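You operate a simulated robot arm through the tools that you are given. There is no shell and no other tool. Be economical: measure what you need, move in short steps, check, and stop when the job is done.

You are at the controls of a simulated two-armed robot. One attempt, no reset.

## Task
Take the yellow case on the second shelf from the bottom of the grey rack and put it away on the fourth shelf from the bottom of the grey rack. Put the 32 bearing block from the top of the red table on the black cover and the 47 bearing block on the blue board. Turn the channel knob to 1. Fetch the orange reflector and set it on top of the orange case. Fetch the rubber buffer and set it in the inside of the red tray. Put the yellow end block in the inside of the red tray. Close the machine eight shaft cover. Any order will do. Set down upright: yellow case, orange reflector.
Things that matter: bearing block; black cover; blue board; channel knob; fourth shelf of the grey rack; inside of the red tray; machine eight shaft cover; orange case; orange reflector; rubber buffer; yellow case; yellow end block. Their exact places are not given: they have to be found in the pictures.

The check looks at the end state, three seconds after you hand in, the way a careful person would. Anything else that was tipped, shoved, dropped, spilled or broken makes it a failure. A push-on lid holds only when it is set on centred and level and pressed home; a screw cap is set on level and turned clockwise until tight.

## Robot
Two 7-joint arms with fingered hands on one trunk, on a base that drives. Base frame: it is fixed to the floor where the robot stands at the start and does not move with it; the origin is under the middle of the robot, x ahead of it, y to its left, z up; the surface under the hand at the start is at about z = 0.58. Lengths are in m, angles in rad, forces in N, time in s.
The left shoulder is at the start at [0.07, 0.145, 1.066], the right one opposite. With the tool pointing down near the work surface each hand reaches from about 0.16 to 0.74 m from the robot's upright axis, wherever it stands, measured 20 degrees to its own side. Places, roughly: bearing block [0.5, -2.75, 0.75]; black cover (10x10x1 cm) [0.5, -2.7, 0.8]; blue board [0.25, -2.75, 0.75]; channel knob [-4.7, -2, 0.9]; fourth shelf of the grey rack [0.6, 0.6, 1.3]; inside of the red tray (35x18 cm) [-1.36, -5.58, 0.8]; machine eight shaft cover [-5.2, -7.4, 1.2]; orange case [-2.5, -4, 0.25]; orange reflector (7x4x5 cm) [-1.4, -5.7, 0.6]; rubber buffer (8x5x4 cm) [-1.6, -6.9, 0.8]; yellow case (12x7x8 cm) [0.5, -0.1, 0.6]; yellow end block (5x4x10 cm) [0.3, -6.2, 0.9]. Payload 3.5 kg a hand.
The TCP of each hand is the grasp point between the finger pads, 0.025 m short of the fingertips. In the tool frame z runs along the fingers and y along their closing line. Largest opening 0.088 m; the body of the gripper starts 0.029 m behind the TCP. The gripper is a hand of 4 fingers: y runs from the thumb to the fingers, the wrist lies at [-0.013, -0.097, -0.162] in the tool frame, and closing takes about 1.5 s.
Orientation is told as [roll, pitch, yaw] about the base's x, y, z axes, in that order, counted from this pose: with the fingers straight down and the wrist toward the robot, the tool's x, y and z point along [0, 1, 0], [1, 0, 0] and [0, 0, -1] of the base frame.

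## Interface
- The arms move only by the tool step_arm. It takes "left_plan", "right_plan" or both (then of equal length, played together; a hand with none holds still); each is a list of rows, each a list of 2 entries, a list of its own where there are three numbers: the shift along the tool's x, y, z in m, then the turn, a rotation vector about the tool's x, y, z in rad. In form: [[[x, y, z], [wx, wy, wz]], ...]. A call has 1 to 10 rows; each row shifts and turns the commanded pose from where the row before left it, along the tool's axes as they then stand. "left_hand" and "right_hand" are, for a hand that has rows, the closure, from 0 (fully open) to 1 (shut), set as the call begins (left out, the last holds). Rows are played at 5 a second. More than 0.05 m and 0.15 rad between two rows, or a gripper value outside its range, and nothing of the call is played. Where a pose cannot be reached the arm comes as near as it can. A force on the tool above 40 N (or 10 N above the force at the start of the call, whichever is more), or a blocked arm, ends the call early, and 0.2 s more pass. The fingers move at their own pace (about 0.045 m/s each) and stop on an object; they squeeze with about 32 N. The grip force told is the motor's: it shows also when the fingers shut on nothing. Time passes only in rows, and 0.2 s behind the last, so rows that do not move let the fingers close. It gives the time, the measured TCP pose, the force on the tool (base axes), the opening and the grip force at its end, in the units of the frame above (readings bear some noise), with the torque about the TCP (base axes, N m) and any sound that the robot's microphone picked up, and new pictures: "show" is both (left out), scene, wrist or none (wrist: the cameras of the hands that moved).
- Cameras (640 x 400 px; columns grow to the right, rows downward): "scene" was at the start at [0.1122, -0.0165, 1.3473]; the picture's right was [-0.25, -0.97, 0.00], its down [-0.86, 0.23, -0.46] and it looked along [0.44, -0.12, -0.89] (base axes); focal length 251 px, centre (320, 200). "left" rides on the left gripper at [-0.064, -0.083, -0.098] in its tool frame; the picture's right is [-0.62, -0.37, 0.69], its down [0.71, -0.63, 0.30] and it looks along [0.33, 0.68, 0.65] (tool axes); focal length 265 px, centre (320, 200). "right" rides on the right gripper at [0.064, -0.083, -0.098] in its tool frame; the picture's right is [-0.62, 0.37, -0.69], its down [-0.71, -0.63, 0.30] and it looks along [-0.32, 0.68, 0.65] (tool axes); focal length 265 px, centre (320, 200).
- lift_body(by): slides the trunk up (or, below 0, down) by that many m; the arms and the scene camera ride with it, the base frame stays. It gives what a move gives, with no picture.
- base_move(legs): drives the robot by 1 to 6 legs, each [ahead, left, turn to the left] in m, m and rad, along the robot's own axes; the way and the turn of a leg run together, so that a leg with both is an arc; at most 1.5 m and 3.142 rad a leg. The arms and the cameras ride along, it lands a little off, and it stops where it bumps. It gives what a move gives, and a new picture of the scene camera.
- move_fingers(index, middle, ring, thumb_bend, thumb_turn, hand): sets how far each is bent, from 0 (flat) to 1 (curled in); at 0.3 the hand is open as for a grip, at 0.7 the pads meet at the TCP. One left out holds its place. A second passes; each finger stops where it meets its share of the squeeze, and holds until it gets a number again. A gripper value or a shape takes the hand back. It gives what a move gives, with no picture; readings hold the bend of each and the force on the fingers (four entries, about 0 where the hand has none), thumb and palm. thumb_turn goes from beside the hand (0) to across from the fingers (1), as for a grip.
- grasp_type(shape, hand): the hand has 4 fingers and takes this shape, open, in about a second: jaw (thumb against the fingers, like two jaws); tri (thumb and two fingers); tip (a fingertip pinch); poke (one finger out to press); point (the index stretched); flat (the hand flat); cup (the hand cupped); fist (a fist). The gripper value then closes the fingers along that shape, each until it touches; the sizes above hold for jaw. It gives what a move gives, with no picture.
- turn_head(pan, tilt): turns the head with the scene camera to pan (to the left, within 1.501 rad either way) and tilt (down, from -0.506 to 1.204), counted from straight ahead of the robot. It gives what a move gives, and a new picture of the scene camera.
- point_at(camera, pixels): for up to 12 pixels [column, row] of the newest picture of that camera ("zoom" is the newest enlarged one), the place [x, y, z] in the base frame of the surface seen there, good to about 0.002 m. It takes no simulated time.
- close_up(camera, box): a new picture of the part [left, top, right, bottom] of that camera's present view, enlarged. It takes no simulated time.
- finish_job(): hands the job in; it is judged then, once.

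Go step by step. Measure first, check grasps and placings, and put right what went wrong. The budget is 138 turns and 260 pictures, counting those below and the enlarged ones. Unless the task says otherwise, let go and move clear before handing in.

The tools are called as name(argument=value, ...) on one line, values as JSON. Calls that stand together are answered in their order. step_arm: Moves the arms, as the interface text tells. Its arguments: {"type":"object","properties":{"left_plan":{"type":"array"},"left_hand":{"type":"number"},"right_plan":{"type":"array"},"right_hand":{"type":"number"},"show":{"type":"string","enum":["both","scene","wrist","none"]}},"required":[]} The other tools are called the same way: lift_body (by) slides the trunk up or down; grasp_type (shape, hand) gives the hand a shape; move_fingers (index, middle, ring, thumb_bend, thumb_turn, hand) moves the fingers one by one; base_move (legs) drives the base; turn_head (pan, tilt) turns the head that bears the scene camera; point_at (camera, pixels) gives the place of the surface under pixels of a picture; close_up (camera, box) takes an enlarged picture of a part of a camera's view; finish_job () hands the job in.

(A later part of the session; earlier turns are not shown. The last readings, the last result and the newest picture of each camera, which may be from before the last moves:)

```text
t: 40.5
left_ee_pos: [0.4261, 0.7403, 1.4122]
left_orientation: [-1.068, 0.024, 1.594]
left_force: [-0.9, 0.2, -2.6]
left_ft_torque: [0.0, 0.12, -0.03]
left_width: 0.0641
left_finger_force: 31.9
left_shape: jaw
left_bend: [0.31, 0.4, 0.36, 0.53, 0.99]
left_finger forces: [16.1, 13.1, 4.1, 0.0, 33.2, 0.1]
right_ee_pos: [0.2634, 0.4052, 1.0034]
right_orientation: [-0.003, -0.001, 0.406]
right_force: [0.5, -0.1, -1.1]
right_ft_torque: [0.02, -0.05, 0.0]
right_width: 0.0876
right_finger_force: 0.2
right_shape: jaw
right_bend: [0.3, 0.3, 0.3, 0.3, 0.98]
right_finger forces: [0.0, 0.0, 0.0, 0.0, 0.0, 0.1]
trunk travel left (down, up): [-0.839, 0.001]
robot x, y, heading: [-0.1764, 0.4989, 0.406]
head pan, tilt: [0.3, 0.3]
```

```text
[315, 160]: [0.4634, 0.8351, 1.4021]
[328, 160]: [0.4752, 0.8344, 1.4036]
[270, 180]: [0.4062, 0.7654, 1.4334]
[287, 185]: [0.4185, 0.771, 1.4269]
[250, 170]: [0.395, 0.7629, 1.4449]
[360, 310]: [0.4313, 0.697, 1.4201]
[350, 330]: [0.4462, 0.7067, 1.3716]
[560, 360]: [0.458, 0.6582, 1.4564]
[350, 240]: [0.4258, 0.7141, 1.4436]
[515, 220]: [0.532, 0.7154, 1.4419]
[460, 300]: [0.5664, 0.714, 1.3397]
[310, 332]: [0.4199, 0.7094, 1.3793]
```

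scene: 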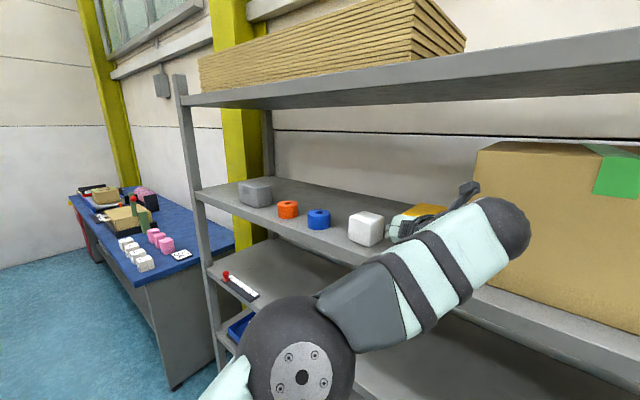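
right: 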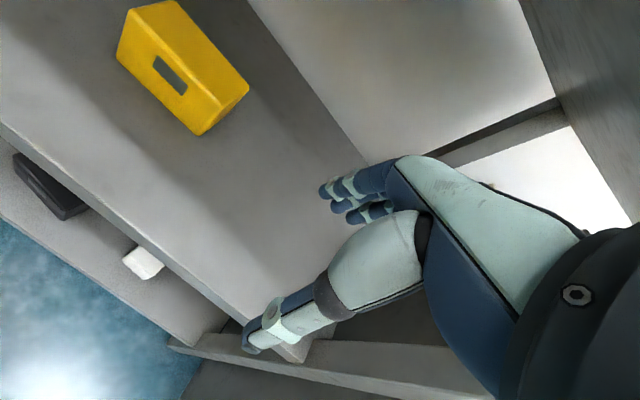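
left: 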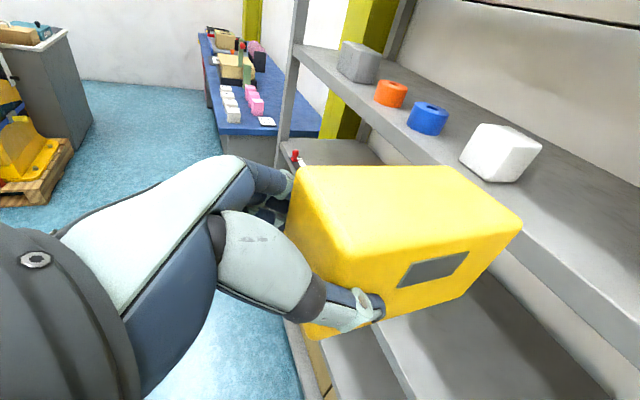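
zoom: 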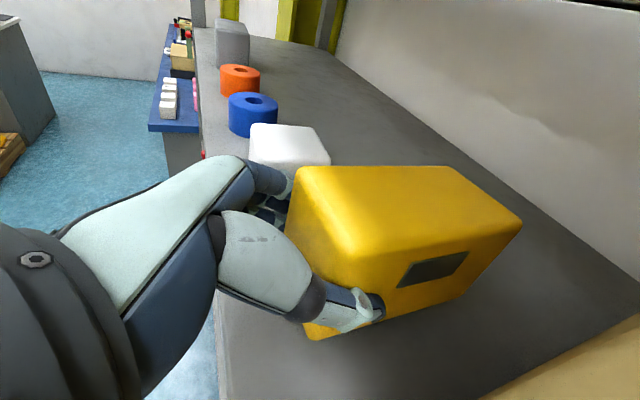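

Clearances are fine (block at y 0.834, fingers to ~0.79). I lower with the trunk.

lift_body(by=-0.024)

close_up(camera="left", box=[0, 0, 640, 400])

point_at(camera="zoom", pixels=[[310, 332], [312, 338], [322, 341], [360, 180], [470, 185], [440, 308], [318, 350]])

```text
t: 41.2
left_ee_pos: [0.4296, 0.7427, 1.3861]
left_orientation: [-1.065, 0.023, 1.6]
left_force: [-0.3, 0.4, -1.5]
left_ft_torque: [0.08, 0.05, -0.01]
left_width: 0.0638
left_finger_force: 32.1
left_shape: jaw
left_bend: [0.31, 0.4, 0.36, 0.53, 0.99]
left_finger forces: [16.5, 13.1, 4.1, 0.0, 33.3, 0.1]
right_ee_pos: [0.2657, 0.4052, 0.9792]
right_orientation: [0.002, -0.001, 0.408]
right_force: [-0.7, -0.2, 0.7]
right_ft_torque: [0.03, 0.01, 0.0]
right_width: 0.0874
right_finger_force: 0.1
right_shape: jaw
right_bend: [0.3, 0.3, 0.3, 0.3, 0.98]
right_finger forces: [0.0, 0.1, 0.0, 0.1, 0.0, 0.0]
trunk travel left (down, up): [-0.815, 0.025]
robot x, y, heading: [-0.1756, 0.4992, 0.41]
head pan, tilt: [0.3, 0.3]
```

```text
1.00 times, centred on (320, 200) of left (not enlarged: the box is as wide or as high as the picture)
```

zoom: 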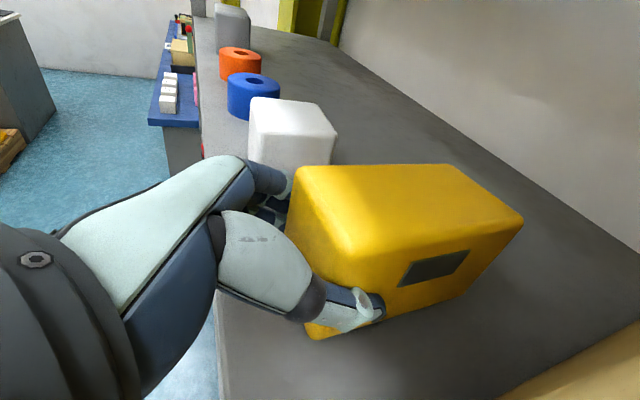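

```text
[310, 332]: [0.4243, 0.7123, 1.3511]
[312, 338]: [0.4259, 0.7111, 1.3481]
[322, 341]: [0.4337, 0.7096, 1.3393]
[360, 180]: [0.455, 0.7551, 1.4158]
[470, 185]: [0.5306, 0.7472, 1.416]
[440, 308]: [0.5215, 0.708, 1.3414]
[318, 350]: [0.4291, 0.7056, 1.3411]
```

Top at 1.416 puts the bottom on the shelf, with partial support felt. I lower 2 mm, open, and check.

lift_body(by=-0.002)

step_arm(left_plan=[[[0, 0, 0], [0, 0, 0]], [[0, 0, 0], [0, 0, 0]], [[0, 0, 0], [0, 0, 0]], [[0, 0, 0], [0, 0, 0]], [[0, 0, 0], [0, 0, 0]]], left_hand=0, show="wrist")

```text
t: 41.8
left_ee_pos: [0.4294, 0.7423, 1.3838]
left_orientation: [-1.067, 0.024, 1.598]
left_force: [0.8, -0.5, 0.1]
left_ft_torque: [0.08, -0.04, 0.01]
left_width: 0.0638
left_finger_force: 31.8
left_shape: jaw
left_bend: [0.31, 0.4, 0.36, 0.53, 0.98]
left_finger forces: [16.4, 13.2, 4.2, 0.0, 33.4, 0.1]
right_ee_pos: [0.2655, 0.4053, 0.9757]
right_orientation: [0.0, 0.0, 0.405]
right_force: [0.5, 0.6, 0.4]
right_ft_torque: [-0.02, -0.03, -0.01]
right_width: 0.0873
right_finger_force: 0.0
right_shape: jaw
right_bend: [0.3, 0.3, 0.3, 0.3, 0.98]
right_finger forces: [0.0, 0.0, 0.0, 0.1, 0.0, 0.0]
trunk travel left (down, up): [-0.813, 0.027]
robot x, y, heading: [-0.1792, 0.4997, 0.406]
head pan, tilt: [0.3, 0.3]
```

```text
t: 43.0
left_ee_pos: [0.4283, 0.7438, 1.3846]
left_orientation: [-1.066, 0.026, 1.6]
left_force: [-0.1, -0.5, 0.6]
left_ft_torque: [0.0, 0.0, 0.02]
left_width: 0.0877
left_finger_force: 0.0
left_shape: jaw
left_bend: [0.3, 0.3, 0.3, 0.3, 0.98]
left_finger forces: [0.2, 0.1, 0.0, 0.0, 0.1, 0.1]
right_ee_pos: [0.2655, 0.404, 0.9766]
right_orientation: [-0.001, 0.001, 0.405]
right_force: [-0.7, 0.9, 0.3]
right_ft_torque: [-0.03, 0.0, 0.03]
right_width: 0.0874
right_finger_force: 0.0
right_shape: jaw
right_bend: [0.3, 0.3, 0.3, 0.3, 0.98]
right_finger forces: [0.0, 0.0, 0.0, 0.1, 0.0, 0.1]
trunk travel left (down, up): [-0.813, 0.027]
robot x, y, heading: [-0.1758, 0.5007, 0.408]
head pan, tilt: [0.3, 0.3]
```

left: 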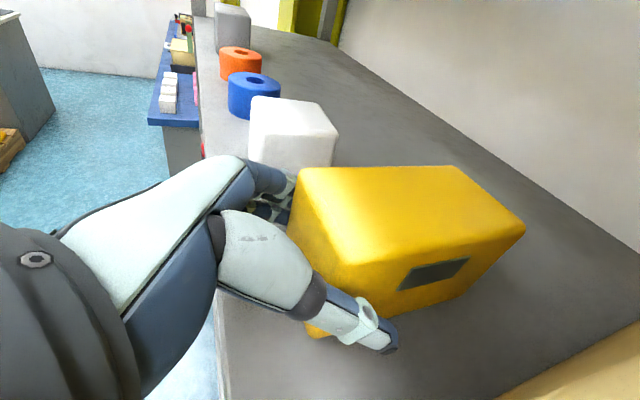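

The case stands flat. I nudge the hand 3 mm left to clear the finger and back straight out.

step_arm(left_plan=[[[0, 0.003, 0], [0, 0, 0]], [[0, 0, -0.03], [0, 0, 0]], [[0, 0, -0.03], [0, 0, 0]]], show="none")

base_move(legs=[[-0.37, 0.16, 0]])

```text
t: 43.8
left_ee_pos: [0.3741, 0.743, 1.4137]
left_orientation: [-1.066, 0.021, 1.595]
left_force: [0.2, -0.1, 0.4]
left_ft_torque: [0.0, 0.02, -0.07]
left_width: 0.0879
left_finger_force: 0.0
left_shape: jaw
left_bend: [0.3, 0.3, 0.3, 0.3, 0.98]
left_finger forces: [0.0, 0.0, 0.1, 0.1, 0.1, 0.0]
right_ee_pos: [0.2631, 0.4044, 0.9784]
right_orientation: [-0.002, -0.004, 0.407]
right_force: [-0.5, 0.1, 0.6]
right_ft_torque: [-0.01, -0.02, -0.05]
right_width: 0.0873
right_finger_force: 0.1
right_shape: jaw
right_bend: [0.3, 0.3, 0.3, 0.3, 0.98]
right_finger forces: [0.0, 0.1, 0.0, 0.0, 0.0, 0.0]
trunk travel left (down, up): [-0.813, 0.027]
robot x, y, heading: [-0.1802, 0.4982, 0.408]
head pan, tilt: [0.3, 0.3]
```

```text
t: 46.3
left_ee_pos: [-0.0222, 0.7452, 1.4116]
left_orientation: [-1.062, 0.021, 1.598]
left_force: [-0.5, -0.6, 0.5]
left_ft_torque: [0.0, 0.0, -0.01]
left_width: 0.0878
left_finger_force: 0.0
left_shape: jaw
left_bend: [0.3, 0.3, 0.3, 0.3, 0.98]
left_finger forces: [0.1, 0.0, 0.0, 0.1, 0.0, 0.0]
right_ee_pos: [-0.1344, 0.4056, 0.9765]
right_orientation: [-0.001, 0.001, 0.41]
right_force: [-0.2, 0.2, 0.0]
right_ft_torque: [-0.01, 0.0, 0.01]
right_width: 0.0873
right_finger_force: 0.0
right_shape: jaw
right_bend: [0.3, 0.3, 0.3, 0.3, 0.98]
right_finger forces: [0.0, 0.0, 0.1, 0.0, 0.0, 0.0]
trunk travel left (down, up): [-0.813, 0.027]
robot x, y, heading: [-0.5788, 0.5016, 0.414]
head pan, tilt: [0.3, 0.3]
```

scene: 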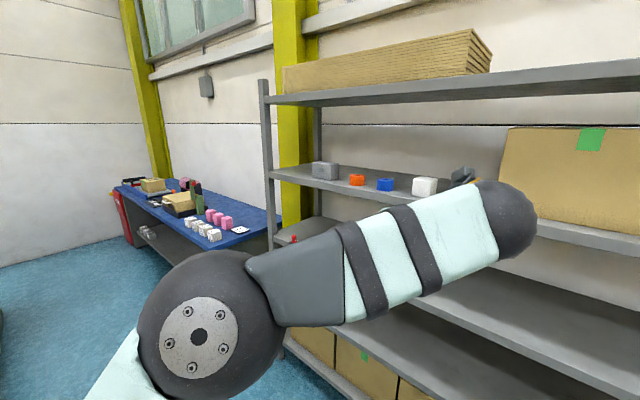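

The case is placed and the hand is clear. I return the left hand to the neutral pose, lower the trunk and turn the base to face −y.

step_arm(left_plan=[[[0, 0, 0], [0.1295, 0, 0.0716]], [[0, 0, 0], [0.1295, 0, 0.0716]], [[0, 0, 0], [0.1295, 0, 0.0716]], [[0, 0, 0], [0.1295, 0, 0.0716]], [[0, 0, 0], [0.1295, 0, 0.0716]], [[0, 0, 0], [0.1295, 0, 0.0716]], [[0, 0, 0], [0.1295, 0, 0.0716]], [[0, 0, 0], [0.1295, 0, 0.0716]]], show="none")

step_arm(left_plan=[[[0.026, 0, 0.015], [0, 0.15, 0]], [[0.0, 0, 0.03], [0, 0.15, 0]], [[0, 0, 0.03], [0, 0.15, 0]], [[0, 0, 0.04], [0, 0.15, 0]], [[0, 0, 0.05], [0, 0.15, 0]], [[0, 0, 0.05], [0, 0.15, 0]], [[0, 0, 0.05], [0, 0.15, 0]], [[0, 0, 0.05], [0, 0, 0]], [[0, 0, 0.05], [0, 0, 0]]], show="none")

turn_head(pan=0, tilt=0.45)

base_move(legs=[[0, 0, -1.984]])

```text
t: 48.1
left_ee_pos: [-0.0221, 0.7458, 1.4111]
left_orientation: [-1.085, 0.008, 0.411]
left_force: [1.1, 1.1, 0.4]
left_ft_torque: [-0.04, -0.02, 0.03]
left_width: 0.0878
left_finger_force: 0.0
left_shape: jaw
left_bend: [0.3, 0.3, 0.3, 0.3, 0.98]
left_finger forces: [0.0, 0.0, 0.1, 0.1, 0.0, 0.0]
right_ee_pos: [-0.1362, 0.4083, 0.9762]
right_orientation: [-0.001, 0.002, 0.409]
right_force: [0.1, -0.6, 0.0]
right_ft_torque: [0.01, -0.01, -0.03]
right_width: 0.0877
right_finger_force: 0.0
right_shape: jaw
right_bend: [0.3, 0.3, 0.3, 0.3, 0.98]
right_finger forces: [0.0, 0.1, 0.0, 0.1, 0.1, 0.0]
trunk travel left (down, up): [-0.813, 0.027]
robot x, y, heading: [-0.5789, 0.4989, 0.404]
head pan, tilt: [0.3, 0.3]
```

```text
t: 50.1
left_ee_pos: [0.0168, 0.6367, 1.0677]
left_orientation: [-0.038, 0.009, 0.411]
left_force: [-0.4, 0.8, 0.0]
left_ft_torque: [-0.03, 0.0, 0.01]
left_width: 0.088
left_finger_force: 0.0
left_shape: jaw
left_bend: [0.3, 0.3, 0.3, 0.3, 0.97]
left_finger forces: [0.0, 0.1, 0.0, 0.1, 0.0, 0.1]
left hand out of reach, approached as far as the arm can: row 7
right_ee_pos: [-0.1347, 0.4074, 0.9769]
right_orientation: [-0.001, 0.001, 0.409]
right_force: [-0.3, 0.4, 0.1]
right_ft_torque: [-0.02, 0.0, -0.01]
right_width: 0.0877
right_finger_force: 0.1
right_shape: jaw
right_bend: [0.3, 0.3, 0.3, 0.3, 0.98]
right_finger forces: [0.0, 0.0, 0.0, 0.0, 0.1, 0.0]
trunk travel left (down, up): [-0.813, 0.027]
robot x, y, heading: [-0.5817, 0.5004, 0.411]
head pan, tilt: [0.3, 0.3]
```

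```text
t: 50.9
left_ee_pos: [0.0171, 0.6364, 1.0697]
left_orientation: [-0.038, 0.01, 0.413]
left_force: [-0.9, -0.1, 0.2]
left_ft_torque: [0.01, -0.01, -0.02]
left_width: 0.0882
left_finger_force: 0.1
left_shape: jaw
left_bend: [0.3, 0.3, 0.3, 0.3, 0.97]
left_finger forces: [0.0, 0.0, 0.1, 0.0, 0.0, 0.1]
right_ee_pos: [-0.1355, 0.4063, 0.9765]
right_orientation: [0.001, -0.001, 0.407]
right_force: [-0.1, 0.1, 0.3]
right_ft_torque: [-0.01, 0.01, -0.01]
right_width: 0.0874
right_finger_force: 0.0
right_shape: jaw
right_bend: [0.3, 0.3, 0.3, 0.3, 0.98]
right_finger forces: [0.1, 0.0, 0.0, 0.0, 0.1, 0.1]
trunk travel left (down, up): [-0.813, 0.027]
robot x, y, heading: [-0.581, 0.504, 0.411]
head pan, tilt: [0.0, 0.45]
```

scene: 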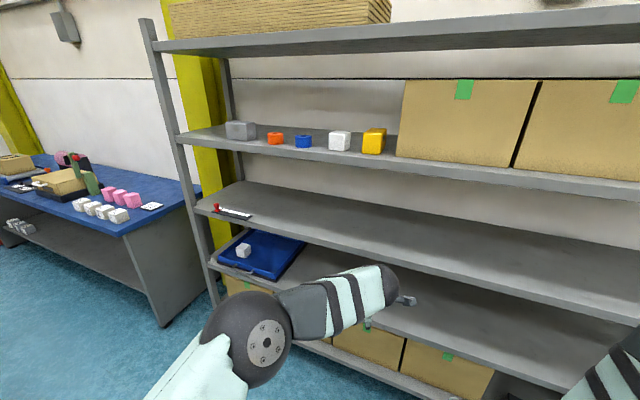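

```text
t: 56.0
left_ee_pos: [-0.6872, -0.0986, 1.0701]
left_orientation: [-0.036, 0.011, -1.562]
left_force: [-0.4, 0.0, 0.1]
left_ft_torque: [0.02, 0.0, -0.03]
left_width: 0.0882
left_finger_force: 0.0
left_shape: jaw
left_bend: [0.3, 0.3, 0.3, 0.3, 0.97]
left_finger forces: [0.0, 0.0, 0.0, 0.0, 0.0, 0.0]
right_ee_pos: [-0.8386, 0.1325, 0.9758]
right_orientation: [-0.002, 0.001, -1.566]
right_force: [-0.3, -0.7, 0.4]
right_ft_torque: [0.0, 0.02, -0.03]
right_width: 0.0879
right_finger_force: 0.1
right_shape: jaw
right_bend: [0.3, 0.3, 0.3, 0.3, 0.98]
right_finger forces: [0.1, 0.0, 0.0, 0.0, 0.1, 0.1]
trunk travel left (down, up): [-0.813, 0.027]
robot x, y, heading: [-0.5783, 0.5003, -1.562]
head pan, tilt: [0.0, 0.45]
```

scene: 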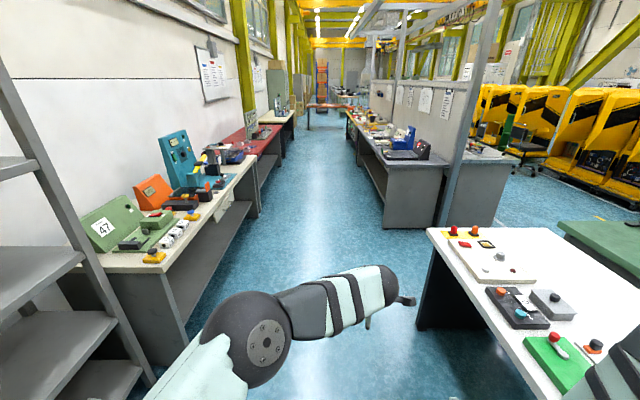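

Yellow case stands on the fourth shelf at earlier (375,140). Now facing −y I see a white table at left, a red table behind (255,140), and a table at right. I measure the lane.

point_at(camera="scene", pixels=[[155, 268], [250, 160], [260, 145], [290, 118], [385, 155], [430, 160], [430, 235], [445, 325], [300, 250], [230, 155], [100, 232], [420, 300]])

close_up(camera="scene", box=[180, 80, 300, 180])

```text
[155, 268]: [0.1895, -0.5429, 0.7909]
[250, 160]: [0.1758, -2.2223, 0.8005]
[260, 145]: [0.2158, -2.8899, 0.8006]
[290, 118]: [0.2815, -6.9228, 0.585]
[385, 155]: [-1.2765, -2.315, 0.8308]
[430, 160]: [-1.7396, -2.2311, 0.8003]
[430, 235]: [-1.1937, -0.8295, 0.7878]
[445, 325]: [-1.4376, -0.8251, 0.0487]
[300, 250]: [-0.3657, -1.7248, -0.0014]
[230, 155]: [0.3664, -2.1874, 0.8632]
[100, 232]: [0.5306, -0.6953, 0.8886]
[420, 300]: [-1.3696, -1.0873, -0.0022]
```

```text
4.00 times, centred on (240, 130) of scene
```

zoom: 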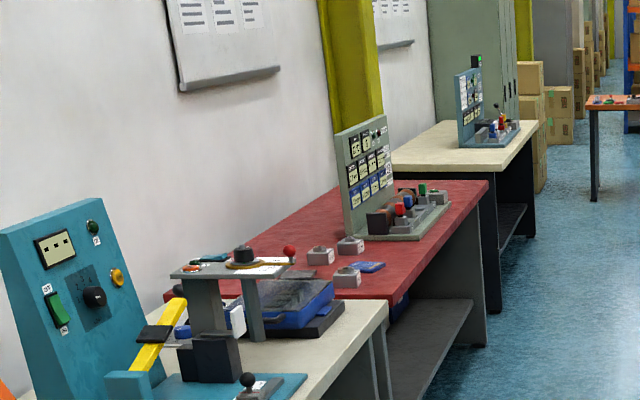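

The red table starts at y≈−2.3, edge x≈0.2, with three bearing blocks at zoom (320,255),(350,245),(345,275). I drive there and face it.

base_move(legs=[[1.5, 0, 0], [1.5, 0.05, 0], [0.25, 0, 0], [0, 0, 1.562]])

```text
refused: leg 2 is longer than a leg can be; nothing moved
```

base_move(legs=[[1.45, 0, 0], [1.45, 0, 0], [0.35, 0.05, 0], [0, 0, 1.562]])

```text
t: 75.7
left_ee_pos: [0.075, -2.8719, 1.0688]
left_orientation: [-0.037, 0.009, -0.011]
left_force: [-0.5, 0.1, 0.3]
left_ft_torque: [0.0, -0.02, 0.02]
left_width: 0.0881
left_finger_force: 0.1
left_shape: jaw
left_bend: [0.3, 0.3, 0.3, 0.3, 0.97]
left_finger forces: [0.0, 0.0, 0.0, 0.0, 0.1, 0.0]
right_ee_pos: [-0.1572, -3.0188, 0.9771]
right_orientation: [0.0, -0.002, -0.015]
right_force: [-0.7, 0.0, 0.3]
right_ft_torque: [0.01, 0.0, -0.01]
right_width: 0.0876
right_finger_force: 0.0
right_shape: jaw
right_bend: [0.3, 0.3, 0.3, 0.3, 0.98]
right_finger forces: [0.0, 0.1, 0.0, 0.0, 0.0, 0.0]
trunk travel left (down, up): [-0.813, 0.027]
robot x, y, heading: [-0.5258, -2.7523, -0.016]
head pan, tilt: [0.0, 0.45]
```

scene: 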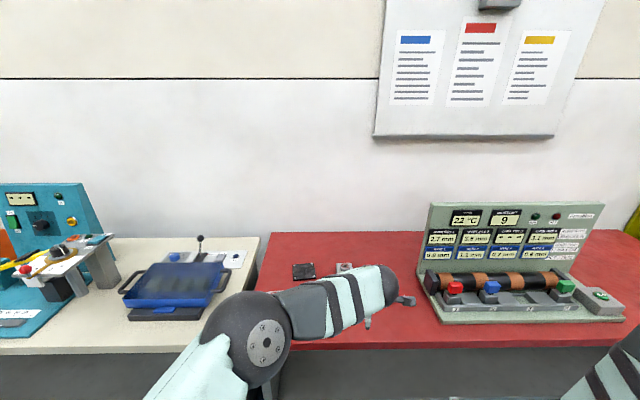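

The left arm hides the blocks at (345,280). I bring it back to its side and look down.

step_arm(left_plan=[[[0.035, -0.033, 0], [0, 0.02, 0]], [[0.035, -0.033, 0], [0, 0.017, 0]], [[0.035, -0.033, 0], [0, 0, 0]], [[0.035, -0.033, 0], [0, 0, 0]], [[0.035, -0.033, 0], [0, 0, 0]], [[0.035, -0.033, 0], [0, 0, 0]], [[0.035, -0.033, 0], [0, 0, 0]]], show="none")

turn_head(pan=0.1, tilt=0.6)

```text
t: 77.3
left_ee_pos: [-0.1311, -2.6264, 1.0691]
left_orientation: [-0.003, 0.012, -0.009]
left_force: [0.0, 0.0, -0.5]
left_ft_torque: [-0.03, 0.02, 0.0]
left_width: 0.088
left_finger_force: 0.0
left_shape: jaw
left_bend: [0.3, 0.3, 0.3, 0.3, 0.97]
left_finger forces: [0.0, 0.1, 0.0, 0.0, 0.0, 0.1]
left hand out of reach, approached as far as the arm can: row 7
right_ee_pos: [-0.1571, -3.0155, 0.9764]
right_orientation: [-0.003, 0.001, -0.013]
right_force: [0.2, 0.9, 0.1]
right_ft_torque: [0.0, 0.03, 0.03]
right_width: 0.0876
right_finger_force: 0.1
right_shape: jaw
right_bend: [0.3, 0.3, 0.3, 0.3, 0.98]
right_finger forces: [0.0, 0.0, 0.1, 0.0, 0.0, 0.1]
trunk travel left (down, up): [-0.813, 0.027]
robot x, y, heading: [-0.5247, -2.7523, -0.016]
head pan, tilt: [0.0, 0.45]
```

```text
t: 78.0
left_ee_pos: [-0.1304, -2.63, 1.0684]
left_orientation: [0.0, 0.013, -0.008]
left_force: [-0.4, 1.0, -1.1]
left_ft_torque: [0.0, -0.02, 0.01]
left_width: 0.0881
left_finger_force: 0.0
left_shape: jaw
left_bend: [0.3, 0.3, 0.3, 0.3, 0.97]
left_finger forces: [0.0, 0.0, 0.1, 0.1, 0.0, 0.1]
right_ee_pos: [-0.1579, -3.0178, 0.9755]
right_orientation: [-0.003, 0.002, -0.013]
right_force: [-0.3, 0.1, -0.8]
right_ft_torque: [-0.02, 0.0, -0.01]
right_width: 0.0876
right_finger_force: 0.0
right_shape: jaw
right_bend: [0.3, 0.3, 0.3, 0.3, 0.98]
right_finger forces: [0.0, 0.1, 0.0, 0.1, 0.0, 0.0]
trunk travel left (down, up): [-0.813, 0.027]
robot x, y, heading: [-0.5234, -2.754, -0.011]
head pan, tilt: [0.099, 0.6]
```

scene: 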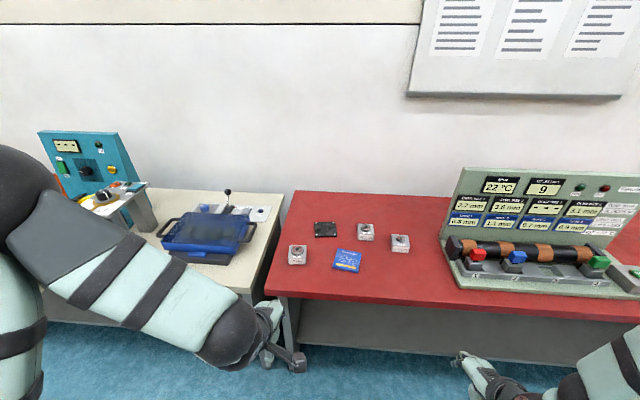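

close_up(camera="scene", box=[270, 200, 430, 300])

point_at(camera="zoom", pixels=[[105, 190], [385, 110], [520, 150], [300, 245], [220, 115], [450, 250]])

```text
4.00 times, centred on (350, 250) of scene
```

zoom: 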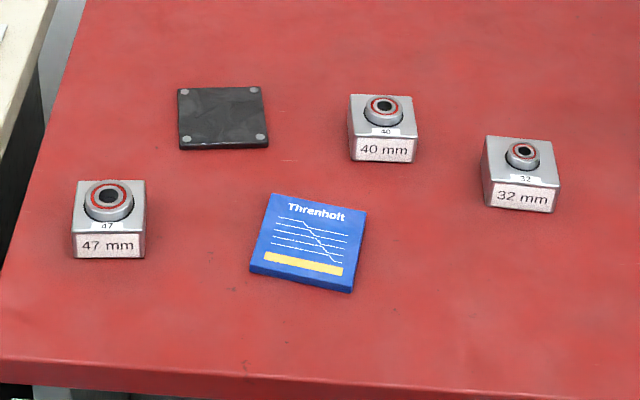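

```text
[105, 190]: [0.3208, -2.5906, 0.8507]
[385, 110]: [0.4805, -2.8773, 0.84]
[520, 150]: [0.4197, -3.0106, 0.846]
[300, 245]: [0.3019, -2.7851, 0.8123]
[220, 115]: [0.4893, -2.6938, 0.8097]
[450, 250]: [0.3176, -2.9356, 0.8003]
```

All labels are readable: 47 block at zoom (105,220), 32 block at (520,175), black cover (223,118), blue board (310,243). I measure their corners.

point_at(camera="zoom", pixels=[[75, 234], [144, 232], [78, 183], [142, 183], [490, 180], [557, 186], [485, 140], [548, 142], [180, 92], [258, 90], [182, 145], [265, 143]])

point_at(camera="zoom", pixels=[[110, 255], [525, 208], [272, 198], [363, 213], [253, 264], [350, 288], [85, 190], [140, 190]])

```text
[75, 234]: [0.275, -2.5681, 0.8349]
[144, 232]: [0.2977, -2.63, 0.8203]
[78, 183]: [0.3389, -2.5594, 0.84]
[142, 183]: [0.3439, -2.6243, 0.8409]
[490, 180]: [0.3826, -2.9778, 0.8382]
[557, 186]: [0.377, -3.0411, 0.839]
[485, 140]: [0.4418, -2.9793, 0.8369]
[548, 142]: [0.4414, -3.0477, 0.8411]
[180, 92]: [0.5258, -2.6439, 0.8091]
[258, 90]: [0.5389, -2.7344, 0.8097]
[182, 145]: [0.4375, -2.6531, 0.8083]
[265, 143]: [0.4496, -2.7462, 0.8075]
```

```text
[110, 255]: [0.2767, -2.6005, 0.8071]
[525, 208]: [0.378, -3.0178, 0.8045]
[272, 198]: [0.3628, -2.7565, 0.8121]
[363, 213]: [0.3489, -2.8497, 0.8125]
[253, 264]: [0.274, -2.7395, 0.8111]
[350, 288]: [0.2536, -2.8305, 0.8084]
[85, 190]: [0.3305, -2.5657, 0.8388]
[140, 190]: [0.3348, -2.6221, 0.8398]
```

All measured: both blocks ~6.6 cm square, tops 0.84. I drive up to the table between them.

base_move(legs=[[0.373, -0.04, 0.011]])

```text
t: 80.4
left_ee_pos: [0.235, -2.669, 1.0698]
left_orientation: [0.001, 0.01, 0.001]
left_force: [-0.1, -0.7, -0.3]
left_ft_torque: [0.02, 0.01, 0.0]
left_width: 0.0877
left_finger_force: 0.1
left_shape: jaw
left_bend: [0.3, 0.3, 0.3, 0.3, 0.97]
left_finger forces: [0.0, 0.1, 0.0, 0.1, 0.0, 0.1]
right_ee_pos: [0.2125, -3.0574, 0.9768]
right_orientation: [0.001, -0.001, -0.002]
right_force: [-0.2, -0.4, 0.2]
right_ft_torque: [-0.02, -0.01, 0.02]
right_width: 0.0875
right_finger_force: 0.0
right_shape: jaw
right_bend: [0.3, 0.3, 0.3, 0.3, 0.98]
right_finger forces: [0.1, 0.0, 0.0, 0.0, 0.0, 0.0]
trunk travel left (down, up): [-0.813, 0.027]
robot x, y, heading: [-0.1597, -2.794, -0.004]
head pan, tilt: [0.099, 0.6]
```

scene: 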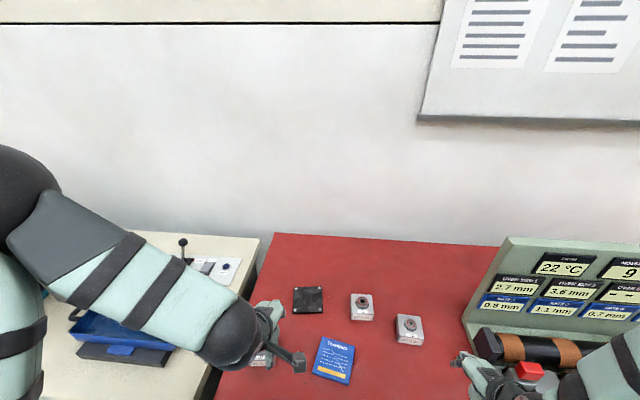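

I move both hands over their blocks (right over 32, left over 47).

point_at(camera="scene", pixels=[[462, 322], [508, 240], [475, 345], [405, 322], [380, 350]])

step_arm(left_plan=[[[0.0148, 0.0148, 0.036], [-0.01, 0, 0]], [[0.0148, 0.0148, 0.036], [0, 0, 0]], [[0.0148, 0.0148, 0.036], [0, 0, 0]], [[0.0148, 0.0148, 0.036], [0, 0, 0]], [[0.0148, 0.0148, 0.036], [0, 0, 0]]], right_plan=[[[0.0088, 0.0397, 0.0194], [0, 0, 0]], [[0.0088, 0.0397, 0.0194], [0, 0, 0]], [[0.0088, 0.0397, 0.0194], [0, 0, 0]], [[0.0088, 0.0397, 0.0194], [0, 0, 0]], [[0.0088, 0.0397, 0.0194], [0, 0, 0]]], show="both")

```text
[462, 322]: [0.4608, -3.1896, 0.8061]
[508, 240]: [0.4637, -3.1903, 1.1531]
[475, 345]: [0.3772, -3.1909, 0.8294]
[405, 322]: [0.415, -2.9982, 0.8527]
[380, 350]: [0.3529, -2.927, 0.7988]
```

```text
t: 81.6
left_ee_pos: [0.3109, -2.5942, 0.8877]
left_orientation: [0.003, 0.004, 0.002]
left_force: [-0.6, -0.2, -1.0]
left_ft_torque: [-0.03, 0.04, 0.0]
left_width: 0.0878
left_finger_force: 0.0
left_shape: jaw
left_bend: [0.3, 0.3, 0.3, 0.3, 0.97]
left_finger forces: [0.0, 0.1, 0.0, 0.0, 0.1, 0.0]
right_ee_pos: [0.4143, -3.0126, 0.8786]
right_orientation: [-0.002, 0.0, -0.005]
right_force: [0.5, -0.4, 0.9]
right_ft_torque: [-0.01, 0.03, 0.01]
right_width: 0.0876
right_finger_force: 0.0
right_shape: jaw
right_bend: [0.3, 0.3, 0.3, 0.3, 0.98]
right_finger forces: [0.0, 0.0, 0.0, 0.0, 0.0, 0.0]
trunk travel left (down, up): [-0.813, 0.027]
robot x, y, heading: [-0.1538, -2.7953, -0.002]
head pan, tilt: [0.099, 0.6]
```

scene: 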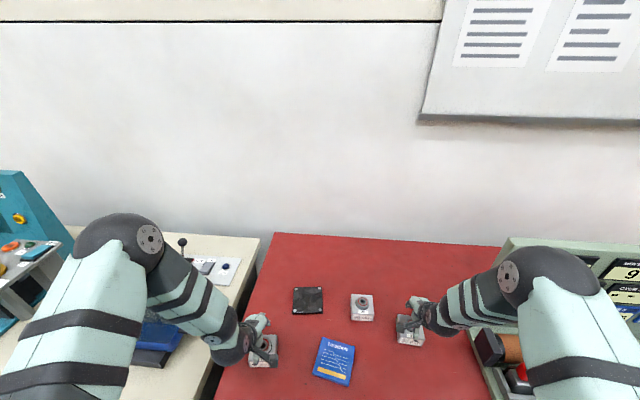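
right: 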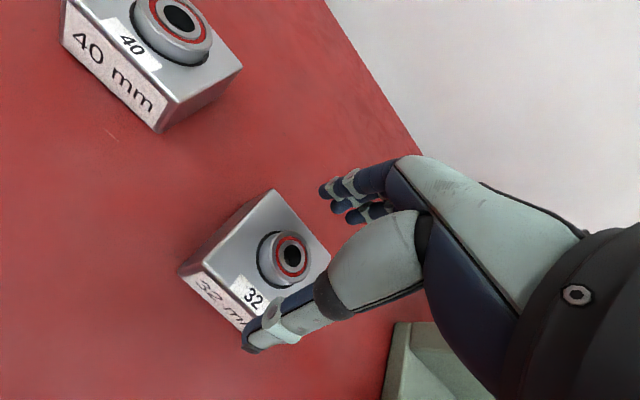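
left: 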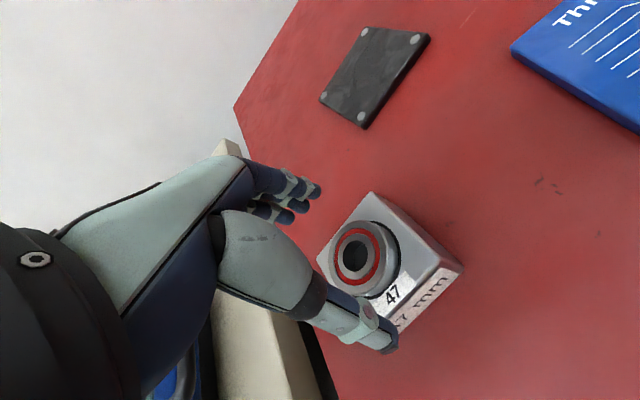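

Both hands are centred. I lower to z 0.830 and close both.

step_arm(left_plan=[[[0, -0.002, 0.029], [0, 0, 0]], [[0, 0, 0.0285], [0, 0, 0]], [[0, 0, 0], [0, 0, 0]]], right_plan=[[[0, -0.003, 0.0245], [0, 0, 0]], [[0, 0, 0.024], [0, 0, 0]], [[0, 0, 0], [0, 0, 0]]], show="wrist")

step_arm(left_plan=[[[0, 0, 0], [0, 0, 0]], [[0, 0, 0], [0, 0, 0]], [[0, 0, 0], [0, 0, 0]], [[0, 0, 0], [0, 0, 0]], [[0, 0, 0], [0, 0, 0]], [[0, 0, 0], [0, 0, 0]], [[0, 0, 0], [0, 0, 0]]], right_plan=[[[0, 0, 0], [0, 0, 0]], [[0, 0, 0], [0, 0, 0]], [[0, 0, 0], [0, 0, 0]], [[0, 0, 0], [0, 0, 0]], [[0, 0, 0], [0, 0, 0]], [[0, 0, 0], [0, 0, 0]], [[0, 0, 0], [0, 0, 0]]], left_hand=1, right_hand=1, show="none")

```text
t: 82.4
left_ee_pos: [0.306, -2.5963, 0.8319]
left_orientation: [0.002, 0.001, 0.003]
left_force: [2.9, 0.3, 3.0]
left_ft_torque: [-0.01, -0.12, -0.02]
left_width: 0.088
left_finger_force: 0.0
left_shape: jaw
left_bend: [0.28, 0.3, 0.3, 0.3, 0.97]
left_finger forces: [3.5, 0.0, 0.1, 0.1, 0.1, 0.0]
right_ee_pos: [0.4088, -3.0129, 0.8309]
right_orientation: [0.0, -0.001, -0.001]
right_force: [2.8, -0.8, 2.1]
right_ft_torque: [0.02, -0.02, 0.0]
right_width: 0.0879
right_finger_force: 0.0
right_shape: jaw
right_bend: [0.29, 0.3, 0.3, 0.29, 0.98]
right_finger forces: [3.2, 0.0, 0.1, 0.0, 0.8, 0.0]
trunk travel left (down, up): [-0.813, 0.027]
robot x, y, heading: [-0.1552, -2.7958, 0.003]
head pan, tilt: [0.099, 0.6]
```

right: 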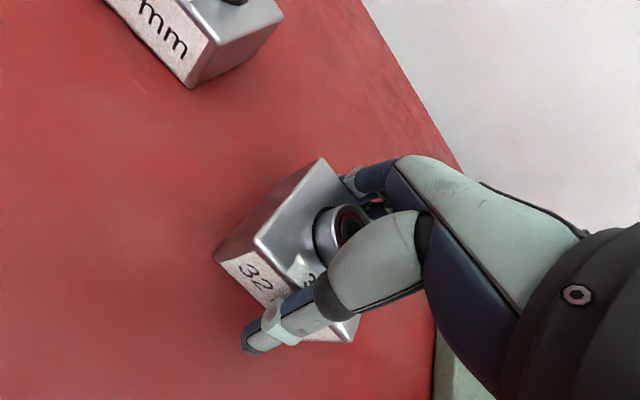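
left: 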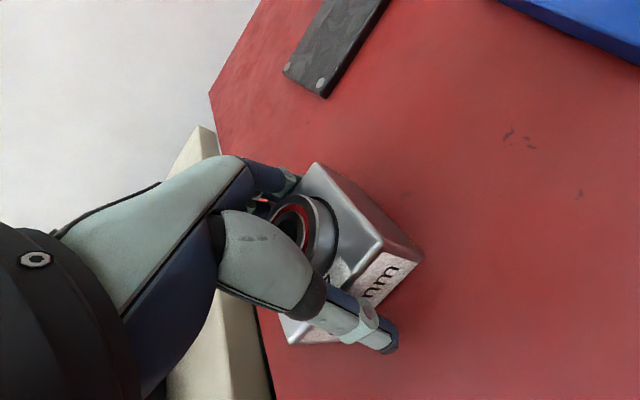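

```text
t: 84.0
left_ee_pos: [0.3061, -2.5952, 0.8328]
left_orientation: [0.002, 0.002, 0.002]
left_force: [-0.6, 0.2, -0.3]
left_ft_torque: [0.01, -0.11, -0.03]
left_width: 0.0657
left_finger_force: 31.7
left_shape: jaw
left_bend: [0.28, 0.37, 0.34, 0.51, 0.98]
left_finger forces: [22.6, 11.7, 3.9, 0.0, 39.0, 0.1]
right_ee_pos: [0.4086, -3.0136, 0.8296]
right_orientation: [-0.001, 0.0, -0.001]
right_force: [-0.2, 0.1, 0.0]
right_ft_torque: [-0.06, -0.18, 0.08]
right_width: 0.0657
right_finger_force: 32.0
right_shape: jaw
right_bend: [0.28, 0.37, 0.34, 0.51, 0.98]
right_finger forces: [23.8, 12.5, 3.9, 0.1, 40.6, 0.0]
trunk travel left (down, up): [-0.813, 0.027]
robot x, y, heading: [-0.1536, -2.7942, -0.004]
head pan, tilt: [0.099, 0.6]
```

Both gripped (width 0.0657). I lift both; right carries the 32 block over the black cover while left moves aside.

step_arm(left_plan=[[[0, 0, -0.03], [0, 0, 0]], [[0, 0, -0.03], [0, 0, 0]], [[0.012, 0, 0], [0, 0, 0]], [[0.012, 0, 0], [0, 0, 0]], [[0.012, 0, 0], [0, 0, 0]], [[0.012, 0, 0], [0, 0, 0]], [[0.012, 0, 0], [0, 0, 0]], [[0.012, 0, 0], [0, 0, 0]], [[0.012, 0, 0], [0, 0, 0]], [[0.012, 0, 0], [0, 0, 0]]], right_plan=[[[0, 0, -0.04], [0, 0, 0]], [[0, 0, -0.04], [0, 0, 0]], [[0.04, 0.01, 0], [0, 0, 0]], [[0.04, 0.01, 0], [0, 0, 0]], [[0.04, 0.01, 0], [0, 0, 0]], [[0.04, 0.01, 0], [0, 0, 0]], [[0.04, 0.01, 0], [0, 0, 0]], [[0.04, 0.01, 0], [0, 0, 0]], [[0.04, 0.01, 0], [0, 0, 0]], [[0.04, 0.009, 0], [0, 0, 0]]], show="both")

```text
t: 86.2
left_ee_pos: [0.3075, -2.4995, 0.8907]
left_orientation: [0.003, 0.004, 0.002]
left_force: [0.3, -0.1, -3.7]
left_ft_torque: [-0.01, 0.01, 0.03]
left_width: 0.0656
left_finger_force: 31.9
left_shape: jaw
left_bend: [0.28, 0.37, 0.34, 0.51, 0.98]
left_finger forces: [22.6, 11.7, 4.1, 0.1, 38.2, 0.1]
right_ee_pos: [0.4805, -2.7336, 0.9099]
right_orientation: [-0.002, 0.003, -0.002]
right_force: [-0.1, 0.0, -4.9]
right_ft_torque: [-0.02, 0.01, -0.02]
right_width: 0.0651
right_finger_force: 31.8
right_shape: jaw
right_bend: [0.28, 0.37, 0.34, 0.51, 0.97]
right_finger forces: [22.3, 12.5, 3.9, 0.1, 38.7, 0.1]
right hand out of reach, approached as far as the arm can: row 10
trunk travel left (down, up): [-0.813, 0.027]
robot x, y, heading: [-0.155, -2.7922, 0.003]
head pan, tilt: [0.099, 0.6]
```

scene: 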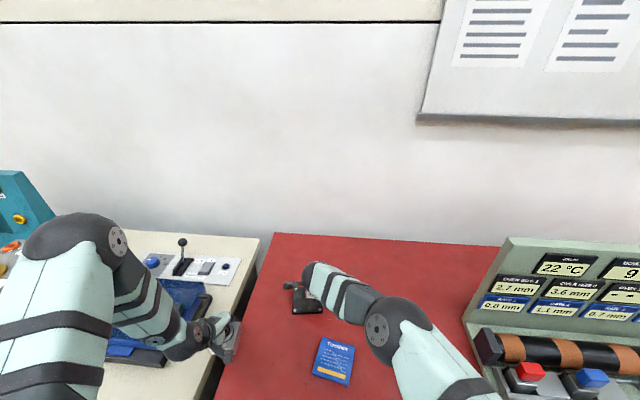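
right: 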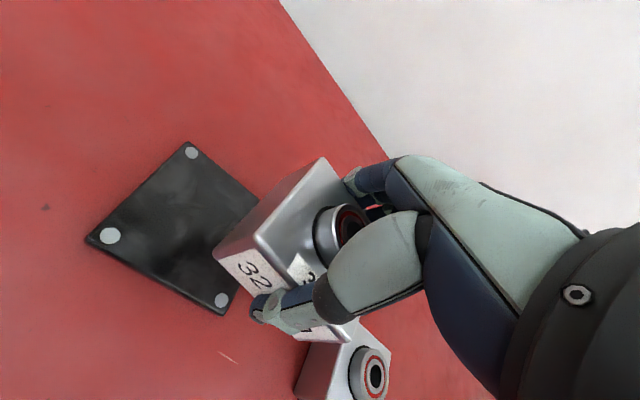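
left: 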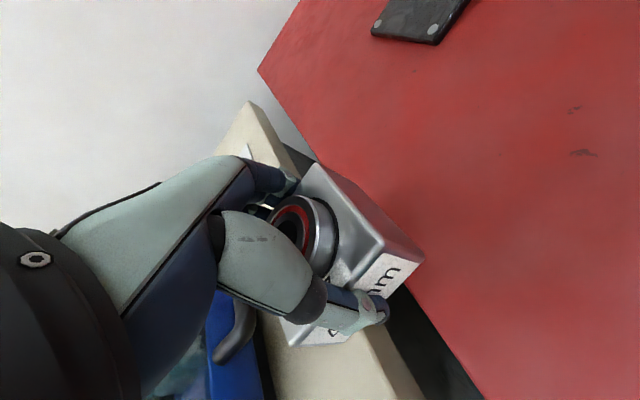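

The right hand lacks 4 cm; I shift the left hand 7 cm rightward and step the base left 8 cm.

step_arm(left_plan=[[[-0.035, 0, 0], [0, 0, 0]], [[-0.035, 0, 0], [0, 0, 0]]], show="none")

base_move(legs=[[0.01, 0.08, 0]])

close_up(camera="right", box=[0, 0, 640, 400])

point_at(camera="right", pixels=[[190, 152], [110, 236], [222, 300], [220, 250], [256, 243], [320, 160], [300, 332]])

```text
t: 86.8
left_ee_pos: [0.3099, -2.5705, 0.8912]
left_orientation: [0.003, 0.001, 0.003]
left_force: [-0.4, 0.2, -4.3]
left_ft_torque: [-0.03, 0.0, -0.05]
left_width: 0.0657
left_finger_force: 32.6
left_shape: jaw
left_bend: [0.28, 0.37, 0.34, 0.51, 0.98]
left_finger forces: [22.6, 11.7, 4.1, 0.0, 38.1, 0.0]
right_ee_pos: [0.4812, -2.7343, 0.9102]
right_orientation: [0.002, 0.001, -0.003]
right_force: [0.2, 0.1, -4.2]
right_ft_torque: [0.0, -0.03, 0.0]
right_width: 0.0651
right_finger_force: 31.9
right_shape: jaw
right_bend: [0.28, 0.37, 0.34, 0.51, 0.97]
right_finger forces: [22.2, 12.5, 3.9, 0.0, 38.7, 0.1]
trunk travel left (down, up): [-0.813, 0.027]
robot x, y, heading: [-0.1564, -2.7948, -0.001]
head pan, tilt: [0.099, 0.6]
```

```text
t: 87.8
left_ee_pos: [0.3177, -2.494, 0.8918]
left_orientation: [0.004, 0.0, 0.003]
left_force: [0.6, -0.4, -4.2]
left_ft_torque: [0.06, -0.01, 0.0]
left_width: 0.0656
left_finger_force: 31.7
left_shape: jaw
left_bend: [0.28, 0.37, 0.34, 0.51, 0.98]
left_finger forces: [22.5, 11.7, 3.9, 0.1, 38.2, 0.1]
right_ee_pos: [0.4921, -2.658, 0.9113]
right_orientation: [0.002, 0.001, -0.004]
right_force: [0.4, -0.8, -4.4]
right_ft_torque: [0.01, -0.02, 0.04]
right_width: 0.0653
right_finger_force: 32.4
right_shape: jaw
right_bend: [0.28, 0.37, 0.34, 0.51, 0.97]
right_finger forces: [22.3, 12.5, 3.9, 0.1, 38.7, 0.0]
trunk travel left (down, up): [-0.813, 0.027]
robot x, y, heading: [-0.1436, -2.7169, -0.002]
head pan, tilt: [0.099, 0.6]
```

scene: 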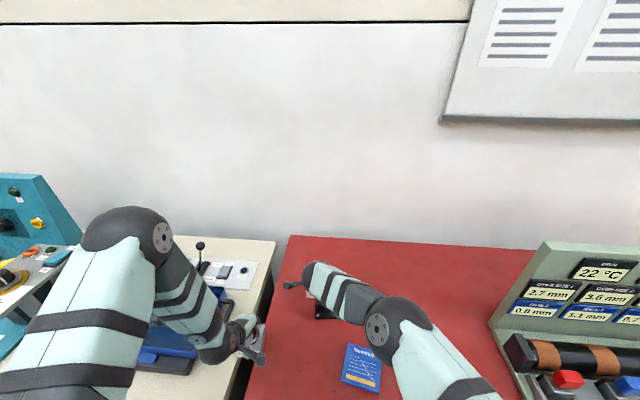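

```text
1.00 times, centred on (320, 200) of right (not enlarged: the box is as wide or as high as the picture)
```

zoom: 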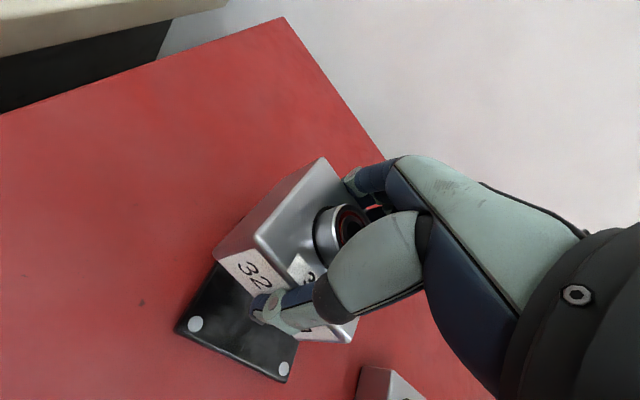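

```text
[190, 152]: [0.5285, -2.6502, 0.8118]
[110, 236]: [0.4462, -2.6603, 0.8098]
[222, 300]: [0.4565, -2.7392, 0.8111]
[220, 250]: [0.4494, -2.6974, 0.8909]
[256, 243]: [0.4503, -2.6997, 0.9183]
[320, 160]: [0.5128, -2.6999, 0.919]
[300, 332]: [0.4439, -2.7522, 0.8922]
```

The block must go 3.6 cm right to centre over the cover; then I lower it.

step_arm(right_plan=[[[-0.036, -0.004, 0], [0, 0, 0]], [[0, 0, 0.035], [0, 0, 0]], [[0, 0, 0.029], [0, 0, 0]], [[0, 0, 0.003], [0, 0, 0]], [[0, 0, 0.003], [0, 0, 0]]], show="wrist")

```text
t: 89.0
left_ee_pos: [0.3185, -2.491, 0.8912]
left_orientation: [0.0, 0.003, 0.001]
left_force: [0.0, -0.5, -4.6]
left_ft_torque: [-0.01, -0.01, -0.03]
left_width: 0.0655
left_finger_force: 31.6
left_shape: jaw
left_bend: [0.28, 0.37, 0.34, 0.51, 0.98]
left_finger forces: [22.5, 11.6, 4.0, 0.1, 38.2, 0.1]
right_ee_pos: [0.4873, -2.6903, 0.8415]
right_orientation: [-0.004, 0.0, -0.004]
right_force: [-0.8, -1.5, -0.5]
right_ft_torque: [-0.1, -0.13, -0.08]
right_width: 0.0649
right_finger_force: 32.0
right_shape: jaw
right_bend: [0.28, 0.37, 0.34, 0.51, 0.97]
right_finger forces: [21.8, 12.6, 4.2, 0.0, 38.7, 0.1]
trunk travel left (down, up): [-0.813, 0.027]
robot x, y, heading: [-0.143, -2.7141, -0.0]
head pan, tilt: [0.099, 0.6]
```

right: 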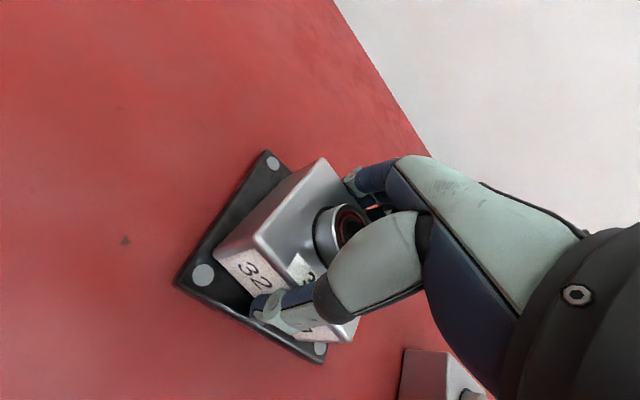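

The block rests on the cover. I open and rise; then look.

step_arm(right_plan=[[[0, 0, 0], [0, 0, 0]], [[0, 0, 0], [0, 0, 0]], [[0, 0, 0], [0, 0, 0]], [[0, 0, 0], [0, 0, 0]], [[0, 0, -0.03], [0, 0, 0]], [[0, 0, -0.04], [0, 0, 0]], [[-0.035, -0.035, 0], [0, 0, 0]], [[-0.035, -0.035, 0], [0, 0, 0]], [[-0.035, -0.035, 0], [0, 0, 0]], [[-0.035, -0.035, 0], [0, 0, 0]]], right_hand=0, show="both")

```text
t: 91.2
left_ee_pos: [0.3185, -2.4926, 0.8928]
left_orientation: [0.0, 0.001, 0.002]
left_force: [-0.4, 0.8, -3.9]
left_ft_torque: [0.06, -0.01, -0.01]
left_width: 0.0656
left_finger_force: 31.9
left_shape: jaw
left_bend: [0.28, 0.37, 0.34, 0.51, 0.98]
left_finger forces: [22.5, 11.7, 4.0, 0.0, 38.1, 0.1]
right_ee_pos: [0.345, -2.8311, 0.9125]
right_orientation: [0.0, 0.001, -0.004]
right_force: [-0.7, 0.1, 0.7]
right_ft_torque: [-0.03, 0.03, 0.01]
right_width: 0.088
right_finger_force: 0.1
right_shape: jaw
right_bend: [0.3, 0.3, 0.3, 0.3, 0.97]
right_finger forces: [0.0, 0.0, 0.0, 0.1, 0.0, 0.1]
trunk travel left (down, up): [-0.813, 0.027]
robot x, y, heading: [-0.1461, -2.7174, -0.001]
head pan, tilt: [0.099, 0.6]
```

scene: 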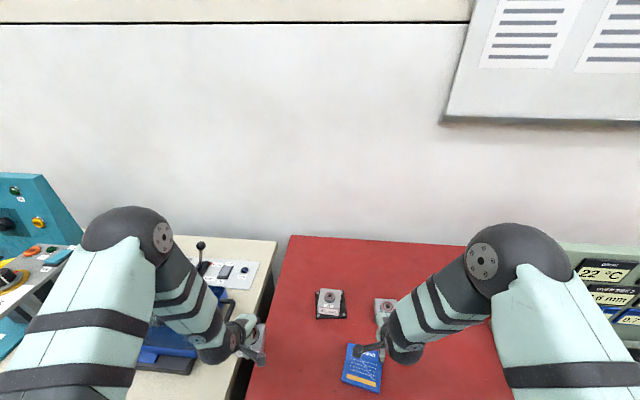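
right: 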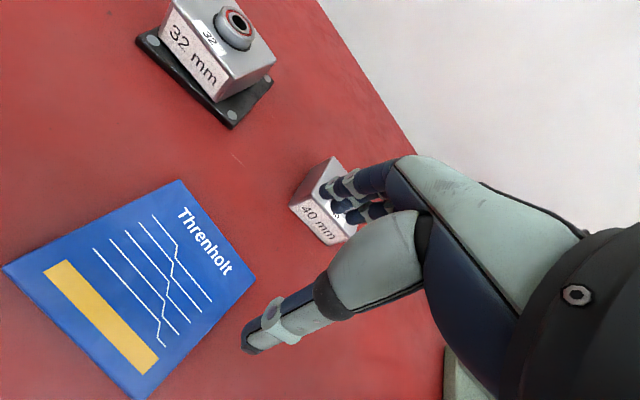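

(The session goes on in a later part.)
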